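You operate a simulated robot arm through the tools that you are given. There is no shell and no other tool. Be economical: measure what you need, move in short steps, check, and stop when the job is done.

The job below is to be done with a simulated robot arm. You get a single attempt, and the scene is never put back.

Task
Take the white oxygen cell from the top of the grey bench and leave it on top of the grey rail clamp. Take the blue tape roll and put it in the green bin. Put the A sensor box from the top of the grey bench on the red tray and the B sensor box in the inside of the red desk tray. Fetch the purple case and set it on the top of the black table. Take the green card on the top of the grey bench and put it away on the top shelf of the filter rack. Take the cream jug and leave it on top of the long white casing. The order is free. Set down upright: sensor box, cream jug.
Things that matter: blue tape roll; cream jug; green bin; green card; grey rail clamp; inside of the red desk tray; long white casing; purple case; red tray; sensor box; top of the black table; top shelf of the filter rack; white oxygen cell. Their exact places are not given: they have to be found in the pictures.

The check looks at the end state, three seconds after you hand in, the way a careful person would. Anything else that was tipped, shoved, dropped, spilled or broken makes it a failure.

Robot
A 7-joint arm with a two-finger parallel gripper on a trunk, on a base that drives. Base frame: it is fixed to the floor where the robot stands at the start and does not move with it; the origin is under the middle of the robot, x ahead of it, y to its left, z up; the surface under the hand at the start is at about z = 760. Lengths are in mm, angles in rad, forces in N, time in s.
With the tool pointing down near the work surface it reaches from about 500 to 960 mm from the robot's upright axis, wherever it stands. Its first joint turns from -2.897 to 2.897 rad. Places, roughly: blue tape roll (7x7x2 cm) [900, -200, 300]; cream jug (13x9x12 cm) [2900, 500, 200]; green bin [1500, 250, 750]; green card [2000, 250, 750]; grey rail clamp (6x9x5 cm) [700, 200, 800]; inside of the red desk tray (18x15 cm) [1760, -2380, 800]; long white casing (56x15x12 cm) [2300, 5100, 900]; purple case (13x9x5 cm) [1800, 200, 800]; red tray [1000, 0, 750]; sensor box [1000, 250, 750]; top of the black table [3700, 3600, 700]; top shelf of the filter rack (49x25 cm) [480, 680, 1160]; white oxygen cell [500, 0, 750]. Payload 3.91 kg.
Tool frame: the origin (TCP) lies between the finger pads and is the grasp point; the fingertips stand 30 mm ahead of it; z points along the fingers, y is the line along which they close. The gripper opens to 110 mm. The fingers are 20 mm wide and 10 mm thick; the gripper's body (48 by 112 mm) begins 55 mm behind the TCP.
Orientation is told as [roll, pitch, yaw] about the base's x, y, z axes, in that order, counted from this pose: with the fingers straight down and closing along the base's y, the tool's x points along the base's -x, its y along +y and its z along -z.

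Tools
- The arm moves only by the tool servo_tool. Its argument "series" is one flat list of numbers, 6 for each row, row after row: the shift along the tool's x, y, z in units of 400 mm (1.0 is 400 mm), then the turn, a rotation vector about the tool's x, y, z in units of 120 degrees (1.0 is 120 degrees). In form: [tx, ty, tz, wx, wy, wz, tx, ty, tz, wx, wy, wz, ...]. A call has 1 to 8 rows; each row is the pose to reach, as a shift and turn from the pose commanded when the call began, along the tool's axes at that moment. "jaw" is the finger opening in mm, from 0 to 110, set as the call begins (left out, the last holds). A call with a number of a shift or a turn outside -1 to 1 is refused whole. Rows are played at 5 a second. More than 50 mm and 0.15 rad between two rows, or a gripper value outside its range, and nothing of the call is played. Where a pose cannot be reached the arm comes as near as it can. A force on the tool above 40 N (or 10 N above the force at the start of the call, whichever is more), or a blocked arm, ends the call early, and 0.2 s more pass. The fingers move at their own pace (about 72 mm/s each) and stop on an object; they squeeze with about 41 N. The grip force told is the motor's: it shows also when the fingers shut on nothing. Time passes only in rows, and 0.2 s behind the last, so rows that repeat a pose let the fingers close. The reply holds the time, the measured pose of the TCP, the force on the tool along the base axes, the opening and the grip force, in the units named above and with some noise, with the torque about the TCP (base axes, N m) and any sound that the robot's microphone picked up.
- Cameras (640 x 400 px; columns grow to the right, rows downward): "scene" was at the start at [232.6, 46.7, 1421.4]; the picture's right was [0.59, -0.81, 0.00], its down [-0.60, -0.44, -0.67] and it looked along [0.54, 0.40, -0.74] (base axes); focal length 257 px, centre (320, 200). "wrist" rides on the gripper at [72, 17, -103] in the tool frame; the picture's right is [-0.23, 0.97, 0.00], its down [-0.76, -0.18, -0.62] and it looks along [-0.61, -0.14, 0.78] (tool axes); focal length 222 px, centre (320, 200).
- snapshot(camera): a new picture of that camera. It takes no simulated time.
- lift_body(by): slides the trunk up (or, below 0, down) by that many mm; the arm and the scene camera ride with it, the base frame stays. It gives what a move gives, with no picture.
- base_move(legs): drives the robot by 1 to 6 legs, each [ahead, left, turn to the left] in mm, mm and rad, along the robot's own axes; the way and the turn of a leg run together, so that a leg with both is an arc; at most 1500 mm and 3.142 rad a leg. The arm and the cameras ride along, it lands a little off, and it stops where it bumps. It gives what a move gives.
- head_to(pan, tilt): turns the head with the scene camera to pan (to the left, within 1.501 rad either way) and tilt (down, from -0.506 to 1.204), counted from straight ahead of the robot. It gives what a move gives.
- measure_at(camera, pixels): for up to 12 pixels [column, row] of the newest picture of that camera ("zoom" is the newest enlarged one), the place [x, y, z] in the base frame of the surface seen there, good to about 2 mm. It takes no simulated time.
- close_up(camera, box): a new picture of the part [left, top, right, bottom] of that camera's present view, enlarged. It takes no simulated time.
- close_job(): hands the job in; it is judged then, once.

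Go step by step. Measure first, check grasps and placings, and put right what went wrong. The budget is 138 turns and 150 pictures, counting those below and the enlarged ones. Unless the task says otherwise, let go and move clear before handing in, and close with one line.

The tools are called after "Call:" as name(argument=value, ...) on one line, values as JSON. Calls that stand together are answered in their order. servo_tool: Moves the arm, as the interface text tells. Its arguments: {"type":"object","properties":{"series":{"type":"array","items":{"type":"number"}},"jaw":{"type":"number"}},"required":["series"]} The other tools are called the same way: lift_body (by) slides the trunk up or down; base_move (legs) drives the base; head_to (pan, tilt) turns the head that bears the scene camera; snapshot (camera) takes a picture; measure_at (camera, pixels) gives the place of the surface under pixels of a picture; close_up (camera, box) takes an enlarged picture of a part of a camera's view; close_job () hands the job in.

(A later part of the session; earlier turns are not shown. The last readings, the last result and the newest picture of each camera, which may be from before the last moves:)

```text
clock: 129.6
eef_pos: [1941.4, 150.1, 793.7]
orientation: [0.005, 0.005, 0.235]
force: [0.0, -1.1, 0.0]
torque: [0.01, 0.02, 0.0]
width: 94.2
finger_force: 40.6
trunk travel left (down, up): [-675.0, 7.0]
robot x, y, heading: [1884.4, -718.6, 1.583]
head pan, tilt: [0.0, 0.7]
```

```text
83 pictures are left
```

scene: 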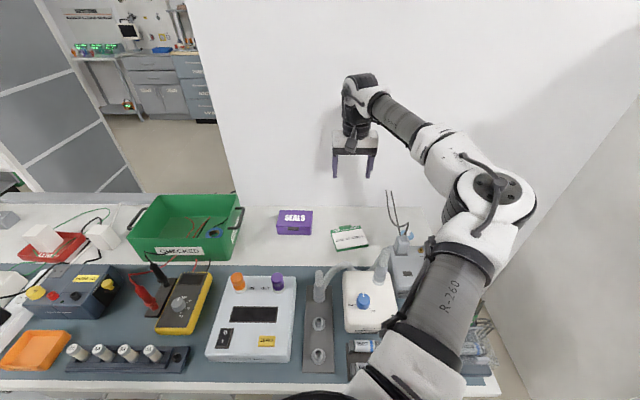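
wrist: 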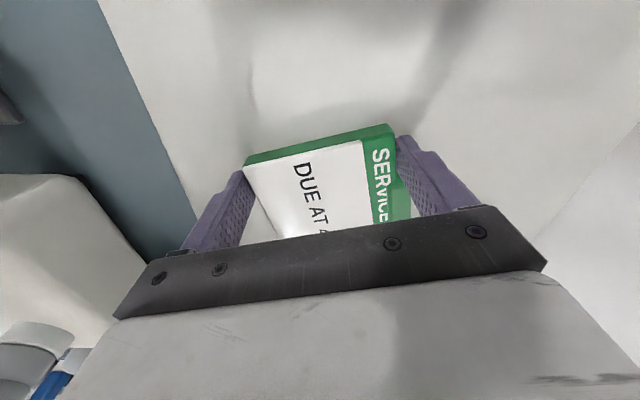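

Gripped at 94 mm. Lift and check that it holds level.

Call:
servo_tool(series=[0, 0, -0.05, 0, 0, 0, 0, 0, -0.1, 0, 0, 0, 0, 0, -0.2, 0, 0, 0, 0, 0, -0.3, 0, 0, 0, 0, 0, -0.3, 0, 0, 0])

Call:
snapshot(camera="wrist")

Call:
close_up(camera="scene", box=[300, 150, 460, 260])

```text
clock: 130.8
eef_pos: [1940.8, 149.1, 913.4]
orientation: [0.003, 0.005, 0.234]
force: [-0.3, 1.4, -0.7]
torque: [-0.03, 0.03, 0.0]
width: 94.1
finger_force: 40.9
trunk travel left (down, up): [-675.0, 7.0]
robot x, y, heading: [1883.1, -720.3, 1.583]
head pan, tilt: [0.0, 0.7]
```

```text
82 pictures are left
```

wrist: 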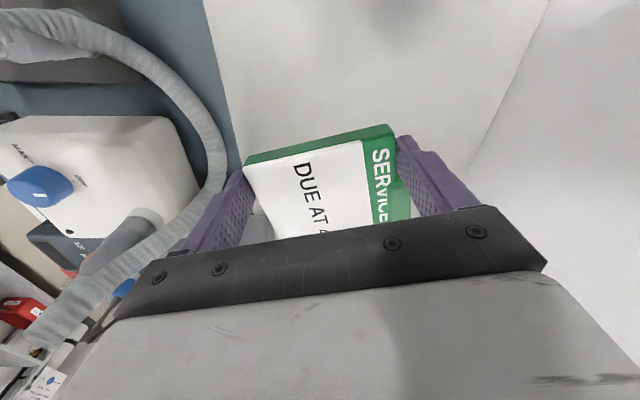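

```text
3.64 times, centred on (380, 205) of scene
```

zoom: 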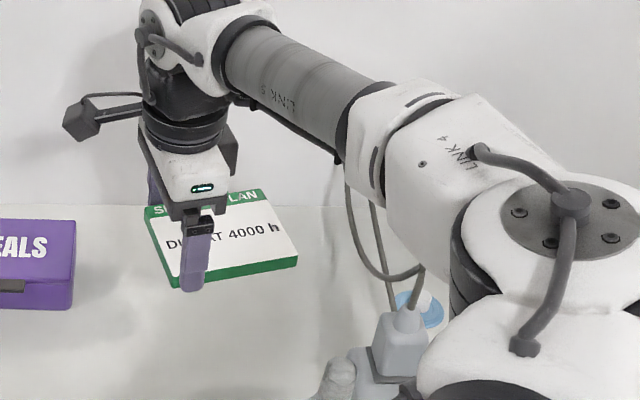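

The card is level in the grip. Raise, retract, and drive back toward the rack.

Call:
servo_tool(series=[0, 0, -0.12, 0, 0, 0, 0, 0, -0.24, 0, 0, 0, 0, 0, -0.36, 0, 0, 0, 0.05, -0.108, -0.36, 0, 0, 0, 0.1, -0.216, -0.36, 0, 0, 0, 0.15, -0.324, -0.36, 0, 0, 0, 0.2, -0.432, -0.36, 0, 0, 0, 0.25, -0.54, -0.36, 0, 0, 0])

Call:
base_move(legs=[[-400, 0, 0], [0, 1400, 0], [0, 480, 0], [0, 0, -0.65]])

Call:
head_to(pan=0.3, tilt=0.5)

Call:
snapshot(camera="scene")

```text
clock: 132.6
eef_pos: [1894.0, -86.5, 1059.4]
orientation: [0.004, 0.005, 0.235]
force: [-0.1, 0.4, -1.2]
torque: [-0.02, 0.02, -0.04]
width: 93.8
finger_force: 40.6
trunk travel left (down, up): [-675.0, 7.0]
robot x, y, heading: [1883.9, -720.9, 1.582]
head pan, tilt: [0.0, 0.7]
```

```text
clock: 151.3
eef_pos: [401.3, -646.2, 1059.5]
orientation: [0.002, 0.005, -0.398]
force: [0.1, -0.3, -1.1]
torque: [0.03, 0.01, 0.01]
width: 93.9
finger_force: 40.6
trunk travel left (down, up): [-675.0, 7.0]
robot x, y, heading: [14.9, -1151.5, 0.948]
head pan, tilt: [0.0, 0.7]
```

```text
clock: 152.1
eef_pos: [402.7, -646.8, 1059.8]
orientation: [0.005, 0.005, -0.397]
force: [0.4, -0.2, -0.8]
torque: [0.01, 0.03, 0.01]
width: 93.9
finger_force: 41.1
trunk travel left (down, up): [-675.0, 7.0]
robot x, y, heading: [17.0, -1154.5, 0.95]
head pan, tilt: [0.3, 0.499]
```

```text
80 pictures are left
```

scene: 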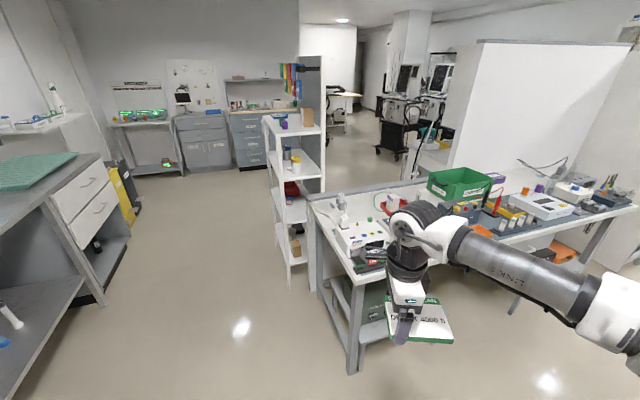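

The rack faces −x with its top shelf at z≈1160. Raise the hand to about 1300 first, then drive up diagonally.

Call:
servo_tool(series=[0, 0, -0.12, 0, 0, 0, 0, 0, -0.24, 0, 0, 0, 0, 0, -0.36, 0, 0, 0, 0, 0, -0.48, 0, 0, 0, 0, 0, -0.6, 0, 0, 0, 0, 0, -0.68, 0, 0, 0, 0, 0, -0.68, 0, 0, 0])

Call:
base_move(legs=[[750, 610, 0]])

Call:
head_to(pan=0.15, tilt=0.6)

Call:
snapshot(camera="scene")

```text
clock: 153.7
eef_pos: [404.7, -650.1, 1332.2]
orientation: [0.004, 0.006, -0.397]
force: [-0.2, 0.2, -1.2]
torque: [0.02, 0.03, -0.02]
width: 94.0
finger_force: 41.2
trunk travel left (down, up): [-675.0, 7.0]
robot x, y, heading: [16.7, -1152.1, 0.951]
head pan, tilt: [0.3, 0.499]
```

```text
clock: 158.9
eef_pos: [347.2, 311.6, 1332.4]
orientation: [0.003, 0.006, -0.402]
force: [0.1, 0.2, -0.8]
torque: [0.01, 0.03, 0.0]
width: 93.9
finger_force: 41.0
trunk travel left (down, up): [-675.0, 7.0]
robot x, y, heading: [-37.9, -190.2, 0.95]
head pan, tilt: [0.3, 0.499]
```

```text
clock: 159.6
eef_pos: [348.7, 312.0, 1332.8]
orientation: [0.006, 0.005, -0.401]
force: [0.1, -0.5, -0.2]
torque: [0.08, 0.03, -0.01]
width: 93.9
finger_force: 41.2
trunk travel left (down, up): [-675.0, 7.0]
robot x, y, heading: [-39.8, -189.2, 0.944]
head pan, tilt: [0.15, 0.6]
```

```text
79 pictures are left
```

scene: 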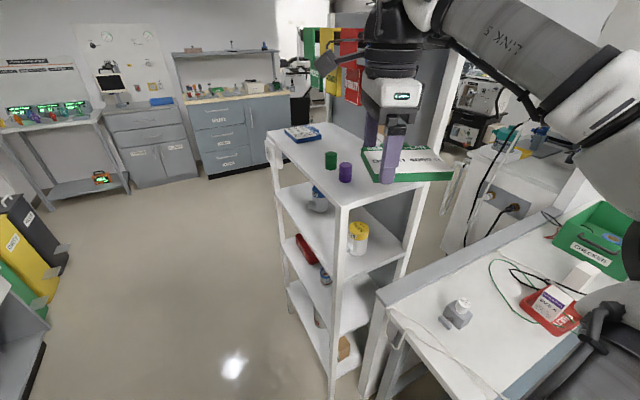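

Measure the shelf's extents and items on it.

Call:
measure_at(camera="scene", pixels=[[343, 205], [270, 140], [320, 124], [300, 130], [318, 140], [330, 155], [345, 168], [300, 160], [320, 180], [345, 145], [360, 150], [370, 190]])

Call:
close_up(camera="scene", box=[255, 100, 475, 220])

Call:
snapshot(camera="wrist")

```text
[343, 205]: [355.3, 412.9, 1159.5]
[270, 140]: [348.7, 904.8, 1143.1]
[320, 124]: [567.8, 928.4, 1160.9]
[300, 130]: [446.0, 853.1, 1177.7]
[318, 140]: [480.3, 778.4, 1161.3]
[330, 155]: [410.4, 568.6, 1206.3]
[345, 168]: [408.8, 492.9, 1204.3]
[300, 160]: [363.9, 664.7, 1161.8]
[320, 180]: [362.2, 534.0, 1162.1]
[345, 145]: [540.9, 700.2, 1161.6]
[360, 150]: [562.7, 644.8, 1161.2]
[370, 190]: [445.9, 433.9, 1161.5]
```

```text
2.91 times, centred on (365, 160) of scene
```

zoom: 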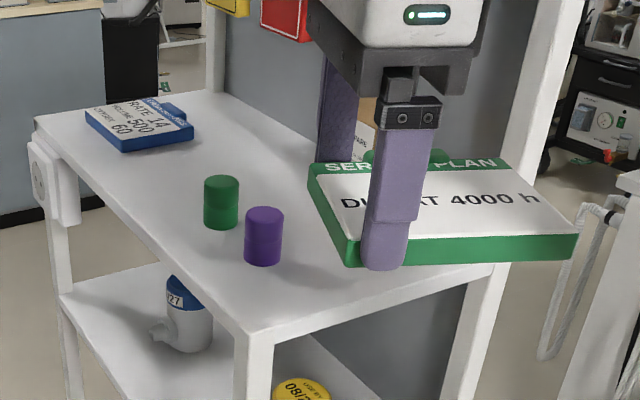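

```text
77 pictures are left
```

wrist: 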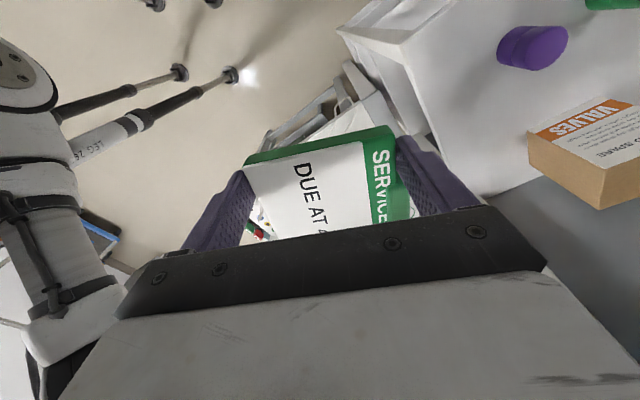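

Locate the carton from the wrist view.

Call:
measure_at(camera="wrist", pixels=[[528, 135], [605, 102], [640, 105], [602, 170], [580, 140], [635, 155], [530, 45], [545, 110], [635, 60], [565, 70]])

```text
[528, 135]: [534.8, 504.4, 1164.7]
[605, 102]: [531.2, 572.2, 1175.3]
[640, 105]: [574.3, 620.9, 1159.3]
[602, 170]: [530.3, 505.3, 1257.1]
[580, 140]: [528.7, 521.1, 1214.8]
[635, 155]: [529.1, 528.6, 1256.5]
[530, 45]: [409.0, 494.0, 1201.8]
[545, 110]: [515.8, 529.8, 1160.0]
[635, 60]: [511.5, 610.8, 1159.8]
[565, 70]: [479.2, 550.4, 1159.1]
```

Carton is at x≥529, y 504–590. The free area is around (480,715). Check the floor to the left before moving there.

Call:
measure_at(camera="scene", pixels=[[40, 340], [20, 330], [70, 245], [100, 300], [45, 200], [200, 380]])

Call:
head_to(pan=1.2, tilt=0.6)

Call:
snapshot(camera="scene")

```text
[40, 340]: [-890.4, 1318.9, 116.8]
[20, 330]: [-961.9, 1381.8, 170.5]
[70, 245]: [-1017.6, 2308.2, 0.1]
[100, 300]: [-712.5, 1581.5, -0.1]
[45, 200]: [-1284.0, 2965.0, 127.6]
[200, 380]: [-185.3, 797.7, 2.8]
```

```text
clock: 160.9
eef_pos: [348.0, 312.0, 1333.1]
orientation: [0.004, 0.004, -0.402]
force: [-0.8, -0.2, -0.5]
torque: [0.02, 0.05, 0.04]
width: 93.8
finger_force: 41.1
trunk travel left (down, up): [-675.0, 7.0]
robot x, y, heading: [-42.6, -191.5, 0.948]
head pan, tilt: [1.201, 0.6]
```

```text
76 pictures are left
```

scene: 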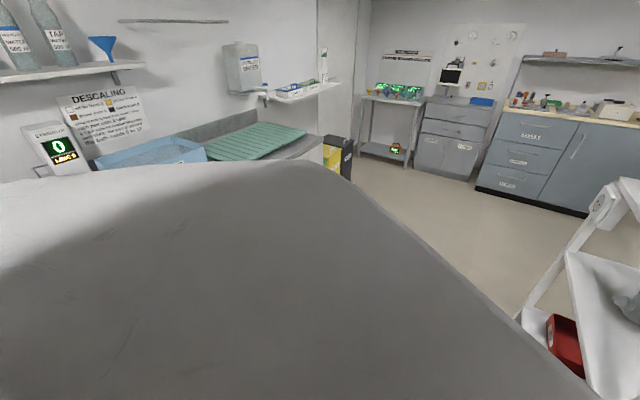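

The counter front is at x≈−890, so there's room. Drive to the front of the rack and face it.

Call:
base_move(legs=[[554, 754, 0], [0, 0, -0.948]])

Call:
head_to(pan=0.0, tilt=0.6)

Call:
snapshot(camera="scene")

Call:
snapshot(camera="wrist")

```text
clock: 169.7
eef_pos: [304.2, 671.7, 1333.3]
orientation: [0.004, 0.005, -1.348]
force: [0.2, -0.1, -0.7]
torque: [0.02, 0.01, 0.02]
width: 94.1
finger_force: 40.2
trunk travel left (down, up): [-675.0, 7.0]
robot x, y, heading: [-329.9, 692.5, -0.001]
head pan, tilt: [1.201, 0.6]
```

```text
clock: 171.1
eef_pos: [306.0, 671.0, 1333.0]
orientation: [0.002, 0.007, -1.348]
force: [-0.1, 0.7, -0.7]
torque: [0.0, 0.02, 0.0]
width: 93.7
finger_force: 41.1
trunk travel left (down, up): [-675.0, 7.0]
robot x, y, heading: [-327.5, 692.8, -0.001]
head pan, tilt: [0.0, 0.6]
```

```text
75 pictures are left
```

scene: 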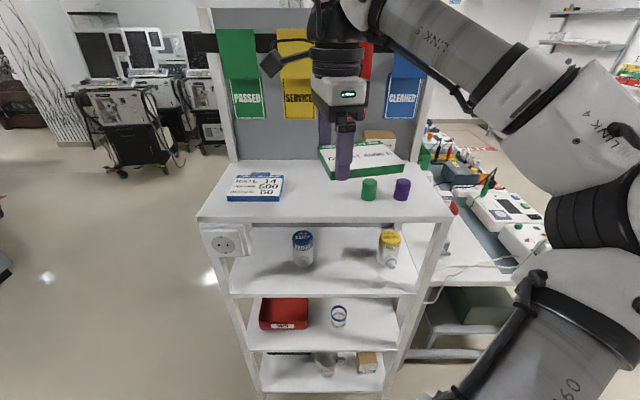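

```text
74 pictures are left
```

wrist: 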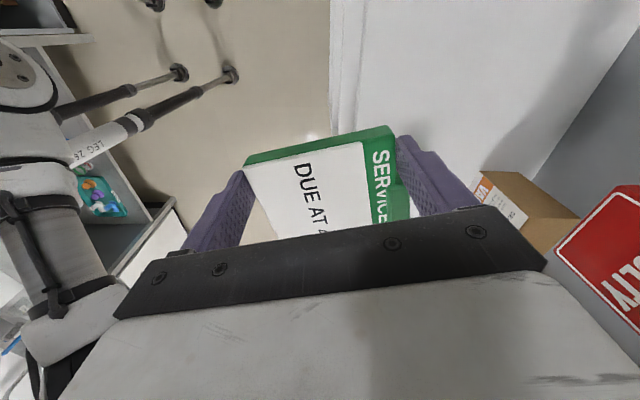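

Measure hanging folders, the plate and the back panel for clearance.

Call:
measure_at(camera="scene", pixels=[[297, 110], [240, 110], [400, 110], [295, 130], [255, 178], [282, 185], [305, 170], [260, 165], [300, 200], [405, 180], [320, 185], [385, 140]])

```text
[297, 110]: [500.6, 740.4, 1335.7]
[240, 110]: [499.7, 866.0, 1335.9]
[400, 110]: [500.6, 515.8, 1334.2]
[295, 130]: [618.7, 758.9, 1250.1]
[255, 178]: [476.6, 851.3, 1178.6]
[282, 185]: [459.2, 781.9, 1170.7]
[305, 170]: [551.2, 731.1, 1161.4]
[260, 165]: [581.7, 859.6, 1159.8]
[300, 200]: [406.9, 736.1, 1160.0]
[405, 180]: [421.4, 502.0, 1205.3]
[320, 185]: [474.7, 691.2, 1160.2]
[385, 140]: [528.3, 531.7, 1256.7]
```

Folders hang out to x=500 above z≈1325, so I'll set the card near the shelf front: TCP (412,722), yaw −1.571. Move over and lower most of the way.

Call:
servo_tool(series=[0.022, 0.096, 0, 0, 0, 0.036, 0.044, 0.192, 0, 0, 0, 0.072, 0.066, 0.2866, 0, 0, 0, 0.1065, 0.066, 0.2866, 0, 0, 0, 0.1065, 0.066, 0.2866, 0.1, 0, 0, 0.1065, 0.066, 0.2866, 0.2, 0, 0, 0.1065, 0.066, 0.2866, 0.29, 0, 0, 0.1065, 0.066, 0.2866, 0.29, 0, 0, 0.1065])

Call:
snapshot(camera="scene")

Call:
snapshot(camera="wrist")

```text
clock: 172.9
eef_pos: [411.6, 724.8, 1216.5]
orientation: [0.0, 0.007, -1.57]
force: [1.0, 0.3, -0.4]
torque: [0.02, -0.02, -0.01]
width: 93.9
finger_force: 40.7
trunk travel left (down, up): [-675.0, 7.0]
robot x, y, heading: [-331.8, 695.8, -0.007]
head pan, tilt: [0.0, 0.6]
```

```text
73 pictures are left
```

scene: 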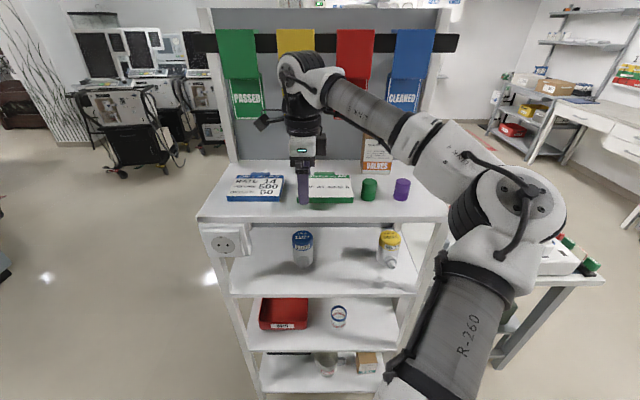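

```text
72 pictures are left
```

wrist: 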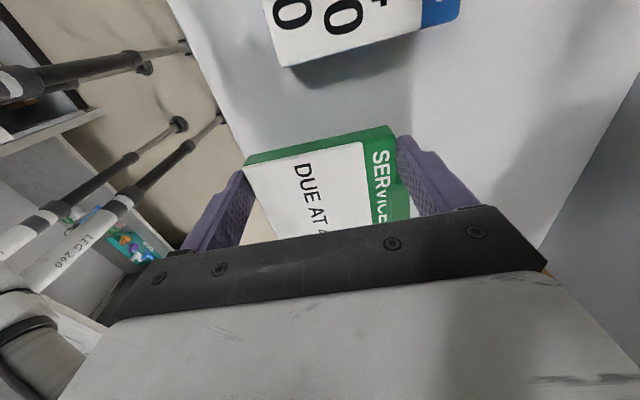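

Card is above free shelf space. Lower slowly.

Call:
servo_tool(series=[0, 0, 0.02, 0, 0, 0, 0, 0, 0.04, 0, 0, 0, 0, 0, 0.048, 0, 0, 0, 0, 0, 0.048, 0, 0, 0])

Call:
servo_tool(series=[0, 0, 0.005, 0, 0, 0, 0, 0, 0.01, 0, 0, 0, 0, 0, 0.01, 0, 0, 0])

```text
clock: 173.9
eef_pos: [411.8, 722.6, 1197.8]
orientation: [0.002, 0.007, -1.571]
force: [0.5, 0.6, -0.9]
torque: [0.02, 0.03, 0.03]
width: 93.9
finger_force: 41.1
trunk travel left (down, up): [-675.0, 7.0]
robot x, y, heading: [-327.9, 692.2, -0.001]
head pan, tilt: [0.0, 0.6]
```

```text
clock: 174.7
eef_pos: [412.2, 723.2, 1194.2]
orientation: [0.001, 0.006, -1.571]
force: [-0.7, 0.6, -0.8]
torque: [0.0, 0.05, 0.01]
width: 93.9
finger_force: 40.5
trunk travel left (down, up): [-675.0, 7.0]
robot x, y, heading: [-325.8, 691.3, -0.004]
head pan, tilt: [0.0, 0.6]
```

Call:
servo_tool(series=[0, 0, 0.004, 0, 0, 0, 0, 0, 0.007, 0, 0, 0, 0, 0, 0.007, 0, 0, 0])

```text
clock: 175.5
eef_pos: [412.2, 724.4, 1193.0]
orientation: [0.007, 0.007, -1.571]
force: [9.5, 1.0, 26.3]
torque: [-0.49, 0.23, 0.2]
width: 93.9
finger_force: 41.3
trunk travel left (down, up): [-675.0, 7.0]
robot x, y, heading: [-331.9, 688.7, 0.003]
head pan, tilt: [0.0, 0.6]
```

Contact; open and rise.

Call:
servo_tool(series=[0, 0, -0.003, 0, 0, 0, 0, 0, -0.003, 0, 0, 0, 0, 0, -0.1, 0, 0, 0, 0, 0, -0.2, 0, 0, 0, 0, 0, -0.3, 0, 0, 0, 0, 0, -0.4, 0, 0, 0, 0, 0, -0.4, 0, 0, 0], jaw=107)

Call:
snapshot(camera="wrist")

Call:
close_up(camera="scene", box=[190, 80, 470, 240])

```text
clock: 177.1
eef_pos: [412.1, 722.8, 1337.0]
orientation: [0.005, 0.007, -1.571]
force: [0.6, 0.6, -0.2]
torque: [-0.01, -0.01, 0.03]
width: 107.3
finger_force: 0.0
out of reach, approached as far as the arm can: row 6, 7
trunk travel left (down, up): [-675.0, 7.0]
robot x, y, heading: [-328.9, 691.9, -0.001]
head pan, tilt: [0.0, 0.6]
```

```text
71 pictures are left
```

wrist: 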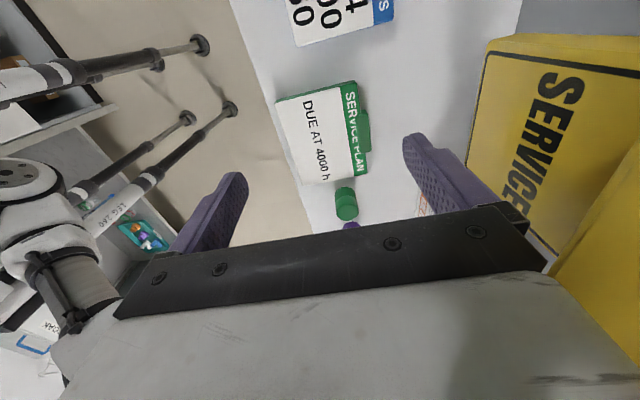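

```text
2.29 times, centred on (330, 160) of scene
```

zoom: 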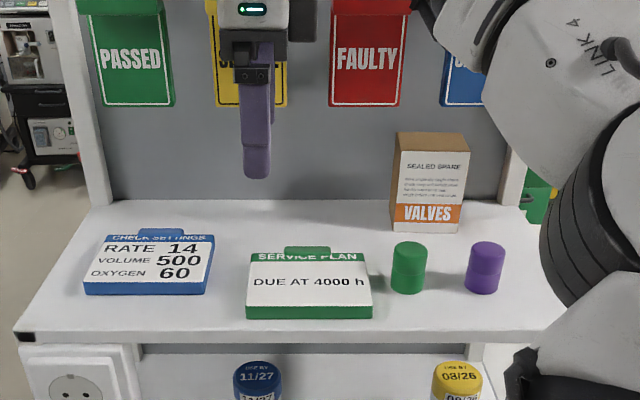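

The card rests upright-flat on the top shelf, nothing disturbed. Retract, then drive back to the aisle for the purple case.

Call:
servo_tool(series=[0, -0.1, 0, 0, 0, 0, 0, -0.2, 0, 0, 0, 0, 0, -0.28, 0, 0, 0, 0])

Call:
base_move(legs=[[0, -1500, 0], [0, -350, 0], [1500, 0, 0], [560, 0, 0], [0, 0, 1.571]])

Call:
head_to(pan=0, tilt=0.6)

Call:
snapshot(camera="scene")

```text
clock: 177.9
eef_pos: [297.9, 721.6, 1334.3]
orientation: [0.003, 0.007, -1.572]
force: [-0.1, -0.6, -0.5]
torque: [0.0, -0.01, 0.03]
width: 107.0
finger_force: 0.0
trunk travel left (down, up): [-675.0, 7.0]
robot x, y, heading: [-329.5, 691.1, -0.002]
head pan, tilt: [0.0, 0.6]
```

```text
clock: 206.1
eef_pos: [1685.1, -587.9, 1334.9]
orientation: [0.001, 0.005, -0.046]
force: [-0.1, -0.2, -1.5]
torque: [0.01, 0.01, -0.01]
width: 106.9
finger_force: 0.0
trunk travel left (down, up): [-675.0, 7.0]
robot x, y, heading: [1682.3, -1217.3, 1.523]
head pan, tilt: [0.0, 0.6]
```

```text
clock: 206.7
eef_pos: [1685.4, -587.8, 1334.8]
orientation: [0.003, 0.007, -0.048]
force: [-0.9, 0.4, -0.6]
torque: [0.0, 0.0, -0.01]
width: 106.9
finger_force: 0.1
trunk travel left (down, up): [-675.0, 7.0]
robot x, y, heading: [1688.6, -1217.1, 1.523]
head pan, tilt: [0.0, 0.6]
```

```text
69 pictures are left
```

scene: 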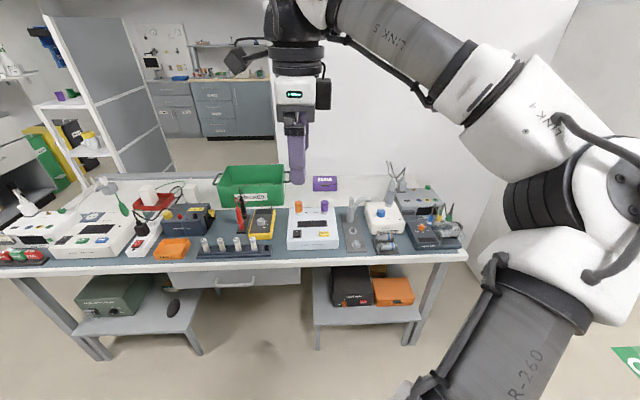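

Tool is already closing along y. Drive 490 ahead and look down at the case.

Call:
base_move(legs=[[490, 0, 0.048]])

Call:
servo_tool(series=[0, 0.1, 0.1, 0, 0, 0, 0, 0.2, 0.2, 0, 0, 0, 0, 0.3, 0.3, 0, 0, 0, 0, 0.4, 0.35, 0, 0, 0, 0, 0.5, 0.4, 0, 0, 0, 0, 0.5, 0.4, 0, 0, 0])

Call:
snapshot(camera="wrist")

Call:
snapshot(camera="scene")

```text
clock: 209.6
eef_pos: [1663.1, -96.9, 1334.6]
orientation: [0.002, 0.005, 0.005]
force: [-0.4, -0.2, 0.1]
torque: [-0.02, 0.01, 0.03]
width: 106.9
finger_force: 0.0
trunk travel left (down, up): [-675.0, 7.0]
robot x, y, heading: [1697.3, -725.1, 1.578]
head pan, tilt: [0.0, 0.6]
```

```text
refused: row 1 steps farther than a row can; nothing moved
```

```text
68 pictures are left
```

wrist: 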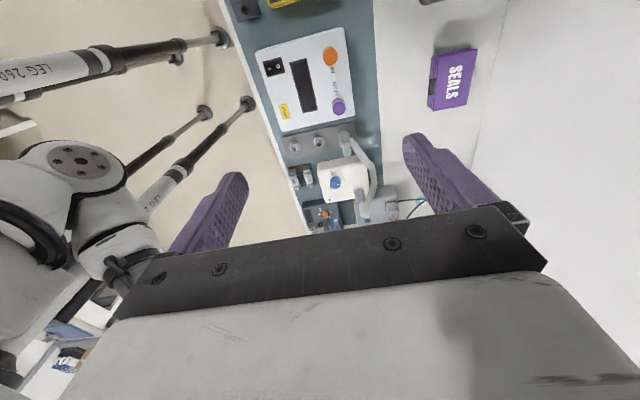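

```text
67 pictures are left
```

scene: 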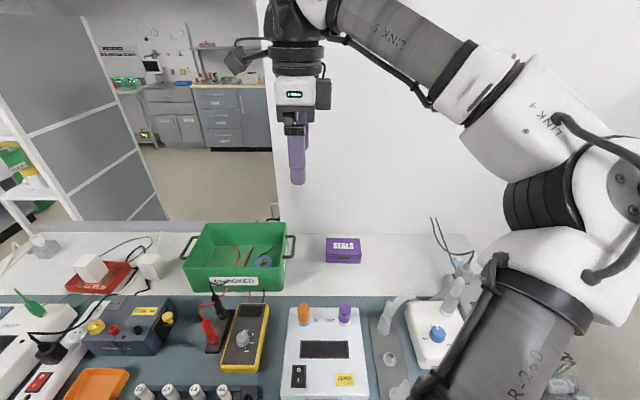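

Call:
close_up(camera="wrist", box=[410, 30, 500, 130])

Call:
close_up(camera="scene", box=[300, 220, 390, 280])

Call:
measure_at(camera="zoom", pixels=[[188, 130], [430, 135], [440, 238], [182, 235], [310, 180], [310, 270], [186, 310], [436, 310], [285, 250], [360, 250]])

```text
4.00 times, centred on (455, 80) of wrist
```

zoom: 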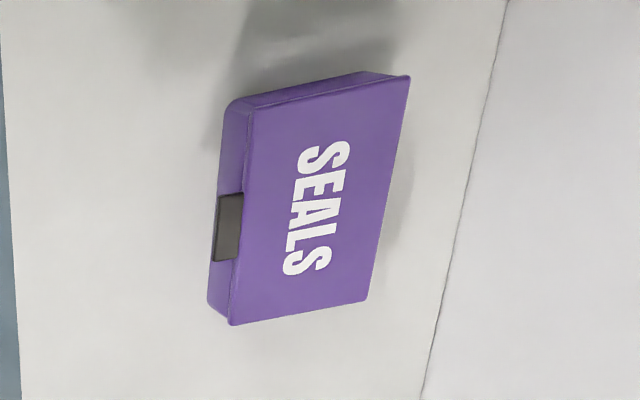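

```text
6.67 times, centred on (345, 250) of scene
```

zoom: 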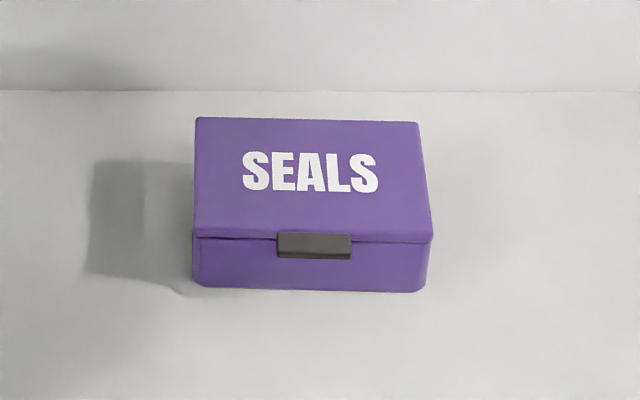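

```text
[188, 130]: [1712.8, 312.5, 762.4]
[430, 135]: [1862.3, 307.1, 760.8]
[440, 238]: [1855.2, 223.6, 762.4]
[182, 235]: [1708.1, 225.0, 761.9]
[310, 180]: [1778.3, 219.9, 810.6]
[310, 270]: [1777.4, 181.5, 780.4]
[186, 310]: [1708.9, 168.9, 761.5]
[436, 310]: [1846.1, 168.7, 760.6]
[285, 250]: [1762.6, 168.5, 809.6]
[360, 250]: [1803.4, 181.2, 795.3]
```

Measure the case's top corners on this zoom.

Call:
measure_at(camera="zoom", pixels=[[200, 122], [413, 126], [428, 234], [198, 229], [315, 245], [240, 237], [400, 238], [280, 238], [348, 240], [240, 265], [400, 270]])

```text
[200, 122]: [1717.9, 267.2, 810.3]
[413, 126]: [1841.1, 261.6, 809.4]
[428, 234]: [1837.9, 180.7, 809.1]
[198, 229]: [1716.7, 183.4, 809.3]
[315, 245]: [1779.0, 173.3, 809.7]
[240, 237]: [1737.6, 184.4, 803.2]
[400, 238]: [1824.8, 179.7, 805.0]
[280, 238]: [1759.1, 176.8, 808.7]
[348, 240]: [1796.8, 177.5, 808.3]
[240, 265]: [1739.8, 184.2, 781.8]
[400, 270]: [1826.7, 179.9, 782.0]
```

Case centre (1778,223), latch to y=171; grip across y at the middle (95 mm). Shift base a little closer first.

Call:
base_move(legs=[[45, -80, 0]])

Call:
servo_tool(series=[0, 0.08, 0.08, 0, 0, 0, 0, 0.16, 0.16, 0, 0, 0, 0, 0.24, 0.24, 0, 0, 0, 0, 0.32, 0.32, 0, 0, 0, 0, 0.4, 0.4, 0, 0, 0, 0, 0.48, 0.48, 0, 0, 0, 0, 0.56, 0.56, 0, 0, 0, 0, 0.6, 0.64, 0, 0, 0], jaw=109)

Call:
snapshot(camera="wrist")

```text
clock: 210.9
eef_pos: [1744.9, -52.7, 1334.3]
orientation: [0.002, 0.007, 0.007]
force: [-0.2, -0.4, -0.1]
torque: [-0.03, 0.01, 0.05]
width: 107.0
finger_force: 0.1
trunk travel left (down, up): [-675.0, 7.0]
robot x, y, heading: [1776.1, -679.4, 1.577]
head pan, tilt: [0.0, 0.6]
```

```text
clock: 212.8
eef_pos: [1742.4, 187.3, 1079.5]
orientation: [0.003, 0.006, 0.004]
force: [-1.3, -0.1, 0.3]
torque: [0.01, 0.01, -0.03]
width: 109.1
finger_force: 0.1
trunk travel left (down, up): [-675.0, 7.0]
robot x, y, heading: [1779.2, -679.0, 1.577]
head pan, tilt: [0.0, 0.6]
```

```text
64 pictures are left
```

wrist: 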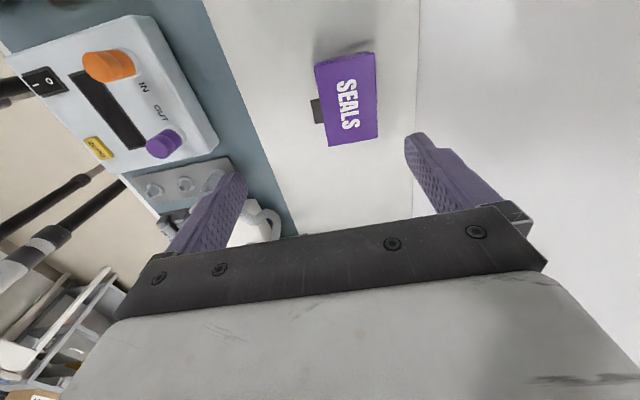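

Align over (1778,218) and descend to z≈870.

Call:
servo_tool(series=[-0.045, 0.04, 0.08, 0, 0, 0.013, -0.089, 0.077, 0.16, 0, 0, 0.013, -0.089, 0.077, 0.27, 0, 0, 0.013, -0.089, 0.077, 0.38, 0, 0, 0.013, -0.089, 0.077, 0.49, 0, 0, 0.013, -0.089, 0.077, 0.53, 0, 0, 0.013, -0.089, 0.077, 0.53, 0, 0, 0.013])

Call:
snapshot(camera="wrist")

Call:
close_up(camera="scene", box=[280, 180, 420, 290])

```text
clock: 214.3
eef_pos: [1777.5, 219.5, 866.4]
orientation: [0.002, 0.006, -0.022]
force: [-0.5, -0.9, 1.1]
torque: [0.04, 0.0, 0.01]
width: 109.0
finger_force: 0.1
trunk travel left (down, up): [-675.0, 7.0]
robot x, y, heading: [1780.9, -680.4, 1.578]
head pan, tilt: [0.0, 0.6]
```

```text
63 pictures are left
```

wrist: 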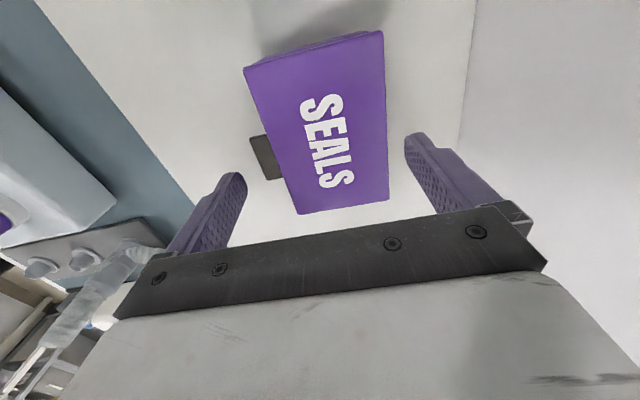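

```text
3.64 times, centred on (350, 235) of scene
```

zoom: 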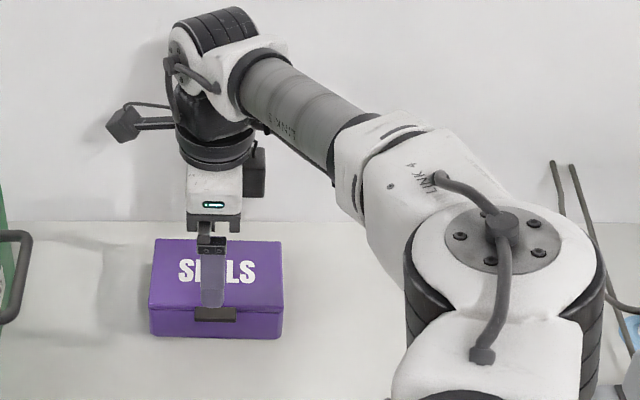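

Descend 64 mm and close.

Call:
servo_tool(series=[0, -0.002, 0.08, 0, 0, 0, 0, -0.002, 0.165, 0, 0, 0, 0, -0.002, 0.165, 0, 0, 0])

Call:
servo_tool(series=[0, 0, 0, 0, 0, 0, 0, 0, 0, 0, 0, 0, 0, 0, 0, 0, 0, 0], jaw=65)

Call:
servo_tool(series=[0, 0, -0.05, 0, 0, 0, 0, 0, -0.1, 0, 0, 0, 0, 0, -0.2, 0, 0, 0, 0, 0, -0.3, 0, 0, 0, 0, 0, -0.3, 0, 0, 0])

Call:
snapshot(camera="wrist")

```text
clock: 215.2
eef_pos: [1774.6, 218.0, 799.5]
orientation: [0.002, 0.005, -0.021]
force: [0.5, 0.7, 0.0]
torque: [-0.01, 0.0, -0.02]
width: 109.0
finger_force: 0.1
trunk travel left (down, up): [-675.0, 7.0]
robot x, y, heading: [1779.8, -680.6, 1.579]
head pan, tilt: [0.0, 0.6]
```

```text
clock: 215.9
eef_pos: [1774.2, 216.6, 800.0]
orientation: [0.001, 0.006, -0.021]
force: [0.1, -0.3, 0.3]
torque: [0.04, 0.0, 0.01]
width: 104.2
finger_force: 40.4
trunk travel left (down, up): [-675.0, 7.0]
robot x, y, heading: [1777.3, -680.5, 1.574]
head pan, tilt: [0.0, 0.6]
```

```text
clock: 217.2
eef_pos: [1776.5, 217.7, 921.1]
orientation: [0.002, 0.005, -0.02]
force: [0.2, 0.2, -2.6]
torque: [-0.03, 0.01, 0.0]
width: 104.2
finger_force: 40.8
trunk travel left (down, up): [-675.0, 7.0]
robot x, y, heading: [1775.7, -682.7, 1.573]
head pan, tilt: [0.0, 0.6]
```

```text
61 pictures are left
```

wrist: 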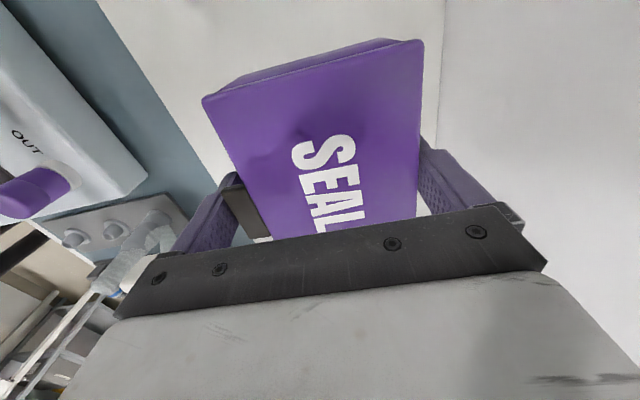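

Case is held (weight shows −2.6 N). Raise, retract, back off and look along the aisle toward +x for the way to the table and the jug.

Call:
servo_tool(series=[0, 0, -0.12, 0, 0, 0, 0, 0, -0.24, 0, 0, 0, 0, 0, -0.36, 0, 0, 0, 0, -0.12, -0.36, 0, 0, 0, 0, -0.24, -0.36, 0, 0, 0, 0, -0.36, -0.36, 0, 0, 0, 0, -0.48, -0.36, 0, 0, 0, 0, -0.6, -0.36, 0, 0, 0])

Call:
base_move(legs=[[-450, 0, 0]])

Call:
head_to(pan=-0.9, tilt=0.5)

Call:
snapshot(camera="scene")

Call:
head_to(pan=0.7, tilt=0.3)

Call:
snapshot(camera="scene")

```text
clock: 218.9
eef_pos: [1772.5, -21.0, 1065.2]
orientation: [0.005, 0.008, -0.021]
force: [0.5, 0.2, -1.4]
torque: [0.02, 0.0, 0.0]
width: 104.3
finger_force: 40.9
trunk travel left (down, up): [-675.0, 7.0]
robot x, y, heading: [1781.2, -679.1, 1.577]
head pan, tilt: [0.0, 0.6]
```

```text
clock: 221.7
eef_pos: [1775.9, -472.2, 1065.3]
orientation: [0.004, 0.008, -0.026]
force: [-0.5, 0.8, -2.8]
torque: [0.0, -0.02, 0.01]
width: 104.4
finger_force: 40.8
trunk travel left (down, up): [-675.0, 7.0]
robot x, y, heading: [1779.5, -1130.5, 1.57]
head pan, tilt: [0.0, 0.6]
```

```text
clock: 222.9
eef_pos: [1776.6, -473.4, 1065.3]
orientation: [0.001, 0.006, -0.026]
force: [0.1, -0.4, -1.4]
torque: [0.0, 0.0, 0.02]
width: 104.4
finger_force: 41.2
trunk travel left (down, up): [-675.0, 7.0]
robot x, y, heading: [1780.0, -1133.4, 1.571]
head pan, tilt: [-0.901, 0.499]
```

```text
60 pictures are left
```

scene: 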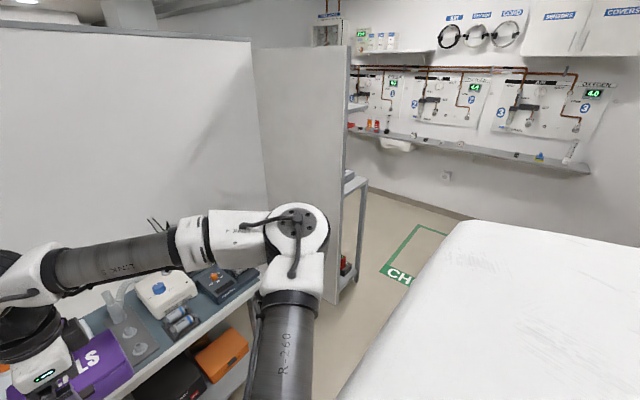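

```text
clock: 224.6
eef_pos: [1776.5, -471.6, 1065.2]
orientation: [0.002, 0.006, -0.025]
force: [0.8, 0.0, -1.6]
torque: [-0.01, -0.03, 0.02]
width: 104.5
finger_force: 40.8
trunk travel left (down, up): [-675.0, 7.0]
robot x, y, heading: [1781.8, -1129.1, 1.572]
head pan, tilt: [0.7, 0.3]
```

```text
59 pictures are left
```

scene: 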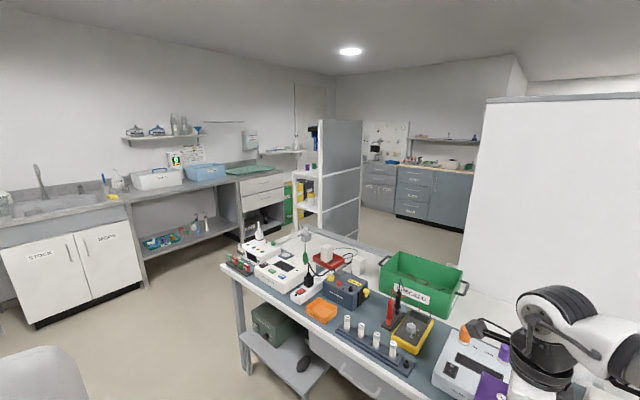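

There's a partition at the end of the bench, with something beyond it. Re-aim the head and measure its extents.

Call:
head_to(pan=-0.9, tilt=0.6)

Call:
snapshot(camera="scene")

Call:
measure_at(camera="scene", pixels=[[344, 150], [333, 250], [343, 240], [360, 160], [362, 240], [400, 200], [450, 160], [440, 110], [255, 100], [346, 235], [330, 275]])

```text
clock: 226.2
eef_pos: [1777.1, -471.5, 1065.3]
orientation: [0.003, 0.007, -0.026]
force: [-1.1, 0.4, -2.9]
torque: [0.01, -0.01, 0.02]
width: 104.8
finger_force: 40.5
trunk travel left (down, up): [-675.0, 7.0]
robot x, y, heading: [1781.1, -1136.9, 1.573]
head pan, tilt: [-0.901, 0.6]
```

```text
58 pictures are left
```

scene: 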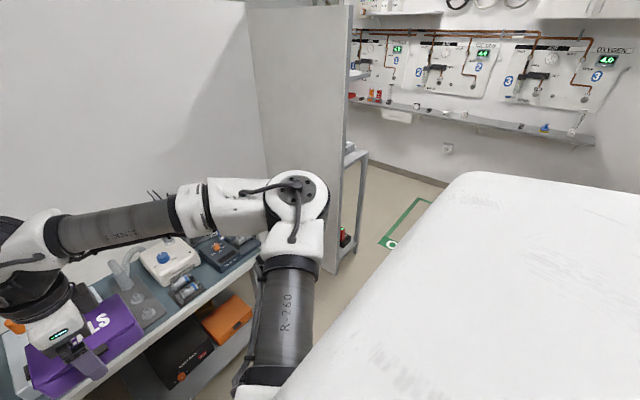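

```text
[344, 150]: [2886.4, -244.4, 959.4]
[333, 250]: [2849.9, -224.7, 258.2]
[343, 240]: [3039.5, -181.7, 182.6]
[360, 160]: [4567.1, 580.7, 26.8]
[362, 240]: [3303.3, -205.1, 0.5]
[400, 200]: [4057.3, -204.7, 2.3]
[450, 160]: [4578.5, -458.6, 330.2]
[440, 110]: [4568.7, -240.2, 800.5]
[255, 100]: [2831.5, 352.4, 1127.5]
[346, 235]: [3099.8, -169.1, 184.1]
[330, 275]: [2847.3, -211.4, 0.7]
```

The partition ends at x≈2890 and an open zone continues at x 3300–4500 toward +y. Drive along the aisle to x≈3800.

Call:
base_move(legs=[[0, -1500, 0], [0, -550, 0]])

Call:
head_to(pan=0.3, tilt=0.45)

Call:
snapshot(camera="scene")

```text
clock: 242.3
eef_pos: [3821.6, -470.6, 1064.7]
orientation: [0.002, 0.006, -0.032]
force: [-0.5, -1.4, -1.8]
torque: [-0.03, 0.01, -0.03]
width: 104.3
finger_force: 41.2
trunk travel left (down, up): [-675.0, 7.0]
robot x, y, heading: [3819.5, -1128.3, 1.564]
head pan, tilt: [-0.901, 0.6]
```

```text
clock: 243.7
eef_pos: [3821.3, -471.1, 1066.3]
orientation: [0.001, 0.005, -0.033]
force: [-0.6, 0.0, -1.9]
torque: [-0.03, 0.01, 0.02]
width: 104.4
finger_force: 41.3
trunk travel left (down, up): [-675.0, 7.0]
robot x, y, heading: [3821.2, -1136.3, 1.567]
head pan, tilt: [0.3, 0.45]
```

```text
57 pictures are left
```

scene: 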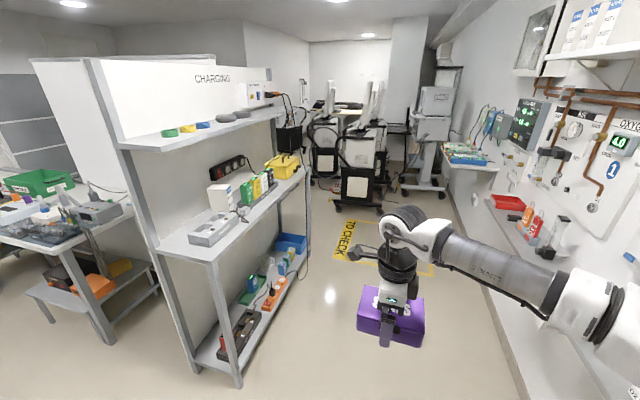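

Zoom on the distance (table) and the lower shelf (jug).

Call:
close_up(camera="scene", box=[260, 60, 500, 240])

Call:
measure_at(camera="scene", pixels=[[350, 108], [358, 205], [425, 190], [385, 120], [325, 170], [470, 165], [340, 230], [425, 270], [460, 150], [345, 103], [400, 180], [310, 190]])

Call:
close_up(camera="scene", box=[190, 220, 320, 360])

```text
2.22 times, centred on (380, 150) of scene
```

zoom: 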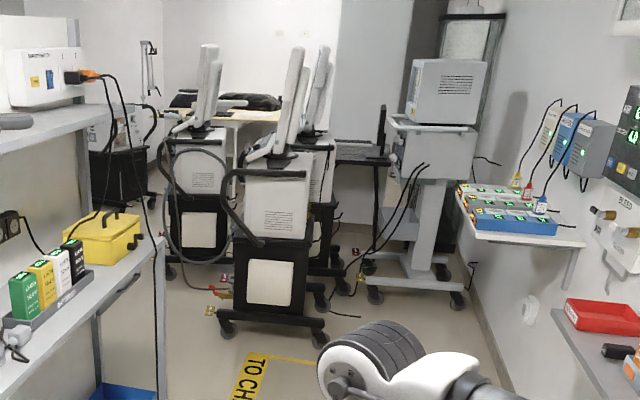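

```text
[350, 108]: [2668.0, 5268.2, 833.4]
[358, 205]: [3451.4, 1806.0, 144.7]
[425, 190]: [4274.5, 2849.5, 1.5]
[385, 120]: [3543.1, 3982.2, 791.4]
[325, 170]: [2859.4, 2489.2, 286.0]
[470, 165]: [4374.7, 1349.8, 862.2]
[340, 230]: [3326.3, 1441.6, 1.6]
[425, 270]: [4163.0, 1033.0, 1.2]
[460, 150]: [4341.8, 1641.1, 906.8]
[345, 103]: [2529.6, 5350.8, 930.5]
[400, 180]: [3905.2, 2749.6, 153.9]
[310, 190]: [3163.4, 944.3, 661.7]
```

```text
2.86 times, centred on (255, 290) of scene
```

zoom: 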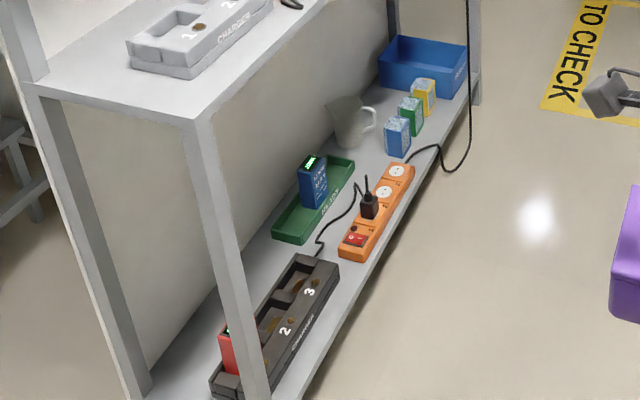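

The jug is on the low shelf of the charging rack; machines block this side of the black table. I'll take the case round via the left-hand room, where the table should be open.

Call:
base_move(legs=[[0, 1500, 0], [0, 1500, 0], [0, 1100, 0]])

Call:
base_move(legs=[[1500, 0, 0], [1200, 0, 0]])

Call:
head_to(pan=-0.6, tilt=0.4)

Call:
snapshot(camera="scene")

```text
clock: 275.8
eef_pos: [-370.1, -538.4, 1065.4]
orientation: [0.002, 0.006, 0.009]
force: [-0.3, 0.0, -1.6]
torque: [-0.02, 0.03, 0.02]
width: 104.3
finger_force: 41.0
trunk travel left (down, up): [-675.0, 7.0]
robot x, y, heading: [-344.1, -1197.6, 1.603]
head pan, tilt: [0.3, 0.45]
```

```text
clock: 289.1
eef_pos: [-464.7, 2197.1, 1064.1]
orientation: [0.002, 0.005, 0.0]
force: [-0.2, 0.1, -1.5]
torque: [-0.01, 0.02, -0.01]
width: 104.2
finger_force: 41.0
trunk travel left (down, up): [-675.0, 7.0]
robot x, y, heading: [-442.9, 1536.6, 1.603]
head pan, tilt: [0.3, 0.45]
```

```text
clock: 290.3
eef_pos: [-464.5, 2196.5, 1065.3]
orientation: [0.002, 0.007, 0.0]
force: [0.5, 0.2, -1.9]
torque: [-0.02, -0.03, 0.01]
width: 104.3
finger_force: 41.0
trunk travel left (down, up): [-675.0, 7.0]
robot x, y, heading: [-442.0, 1533.3, 1.601]
head pan, tilt: [-0.6, 0.4]
```

```text
54 pictures are left
```

scene: 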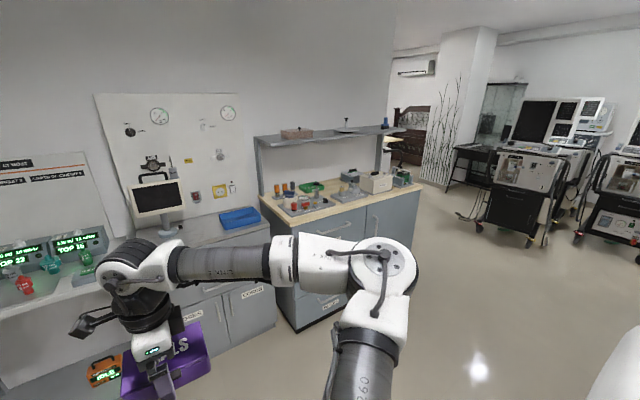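

Turn to face +x and look.

Call:
base_move(legs=[[0, 0, -1.6], [700, 0, 0]])

Call:
head_to(pan=0.45, tilt=0.35)

Call:
snapshot(camera="scene")

Call:
measure_at(camera="scene", pixels=[[100, 250], [200, 250], [300, 250], [320, 200], [370, 240], [420, 230], [480, 230], [230, 200], [250, 180], [350, 160], [420, 180], [560, 200]])

```text
clock: 298.1
eef_pos: [903.3, 1508.6, 1066.3]
orientation: [0.001, 0.005, -1.62]
force: [0.6, -0.2, -2.3]
torque: [-0.01, 0.04, 0.02]
width: 104.4
finger_force: 41.4
trunk travel left (down, up): [-675.0, 7.0]
robot x, y, heading: [243.8, 1518.2, -0.018]
head pan, tilt: [-0.6, 0.4]
```

```text
clock: 299.4
eef_pos: [904.1, 1508.0, 1065.5]
orientation: [0.002, 0.006, -1.62]
force: [-0.1, -1.0, -2.7]
torque: [0.01, 0.02, -0.03]
width: 104.4
finger_force: 40.6
trunk travel left (down, up): [-675.0, 7.0]
robot x, y, heading: [243.1, 1519.1, -0.022]
head pan, tilt: [0.45, 0.351]
```

```text
53 pictures are left
```

scene: 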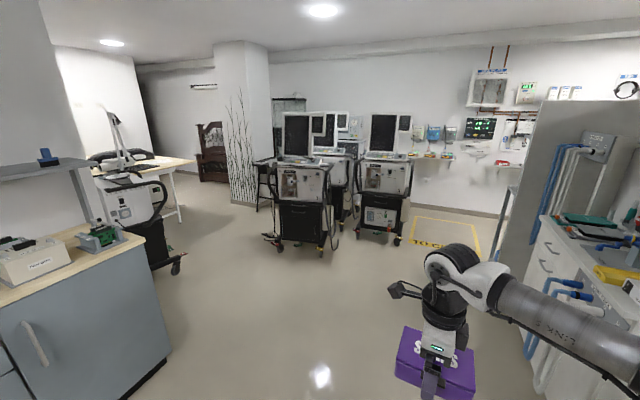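

```text
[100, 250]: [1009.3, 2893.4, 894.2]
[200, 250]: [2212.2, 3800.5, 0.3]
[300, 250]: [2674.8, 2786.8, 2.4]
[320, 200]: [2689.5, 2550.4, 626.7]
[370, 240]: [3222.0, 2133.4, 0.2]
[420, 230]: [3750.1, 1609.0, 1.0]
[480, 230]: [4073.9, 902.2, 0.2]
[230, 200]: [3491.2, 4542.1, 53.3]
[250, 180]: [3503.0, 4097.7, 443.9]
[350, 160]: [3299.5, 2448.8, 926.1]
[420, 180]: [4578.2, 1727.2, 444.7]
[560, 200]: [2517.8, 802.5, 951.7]
```

Zoom to find the black table and gaps between machines.

Call:
close_up(camera="scene", box=[80, 80, 360, 280])

Call:
measure_at(camera="zoom", pixels=[[215, 435], [270, 400], [165, 380], [428, 375], [445, 390], [545, 395], [240, 320], [300, 330], [360, 300], [205, 175], [110, 170], [405, 190]])

```text
2.00 times, centred on (220, 180) of scene
```

zoom: 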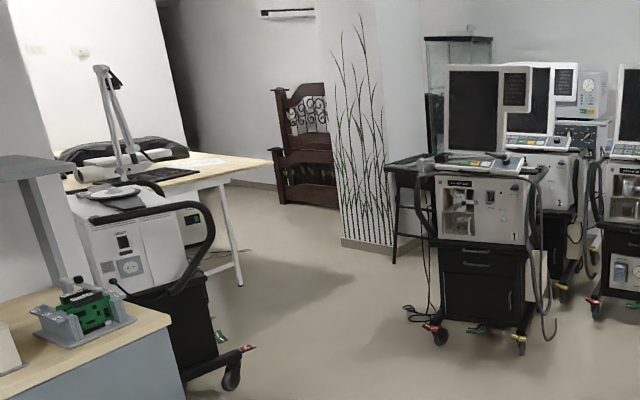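

```text
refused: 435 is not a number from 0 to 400
```

Call:
measure_at(camera="zoom", pixels=[[231, 385], [250, 348], [190, 345], [408, 308], [440, 340], [520, 350], [240, 284], [300, 300], [395, 262], [150, 170], [110, 160], [402, 165]])

```text
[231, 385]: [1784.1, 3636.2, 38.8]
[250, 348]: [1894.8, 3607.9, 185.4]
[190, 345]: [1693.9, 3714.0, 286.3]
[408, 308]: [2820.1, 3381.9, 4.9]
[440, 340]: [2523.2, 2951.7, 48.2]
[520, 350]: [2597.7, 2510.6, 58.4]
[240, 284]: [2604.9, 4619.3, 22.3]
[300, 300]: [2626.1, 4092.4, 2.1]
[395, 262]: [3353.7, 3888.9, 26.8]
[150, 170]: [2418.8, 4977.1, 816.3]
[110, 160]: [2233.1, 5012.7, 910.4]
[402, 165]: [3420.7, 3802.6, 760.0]
```

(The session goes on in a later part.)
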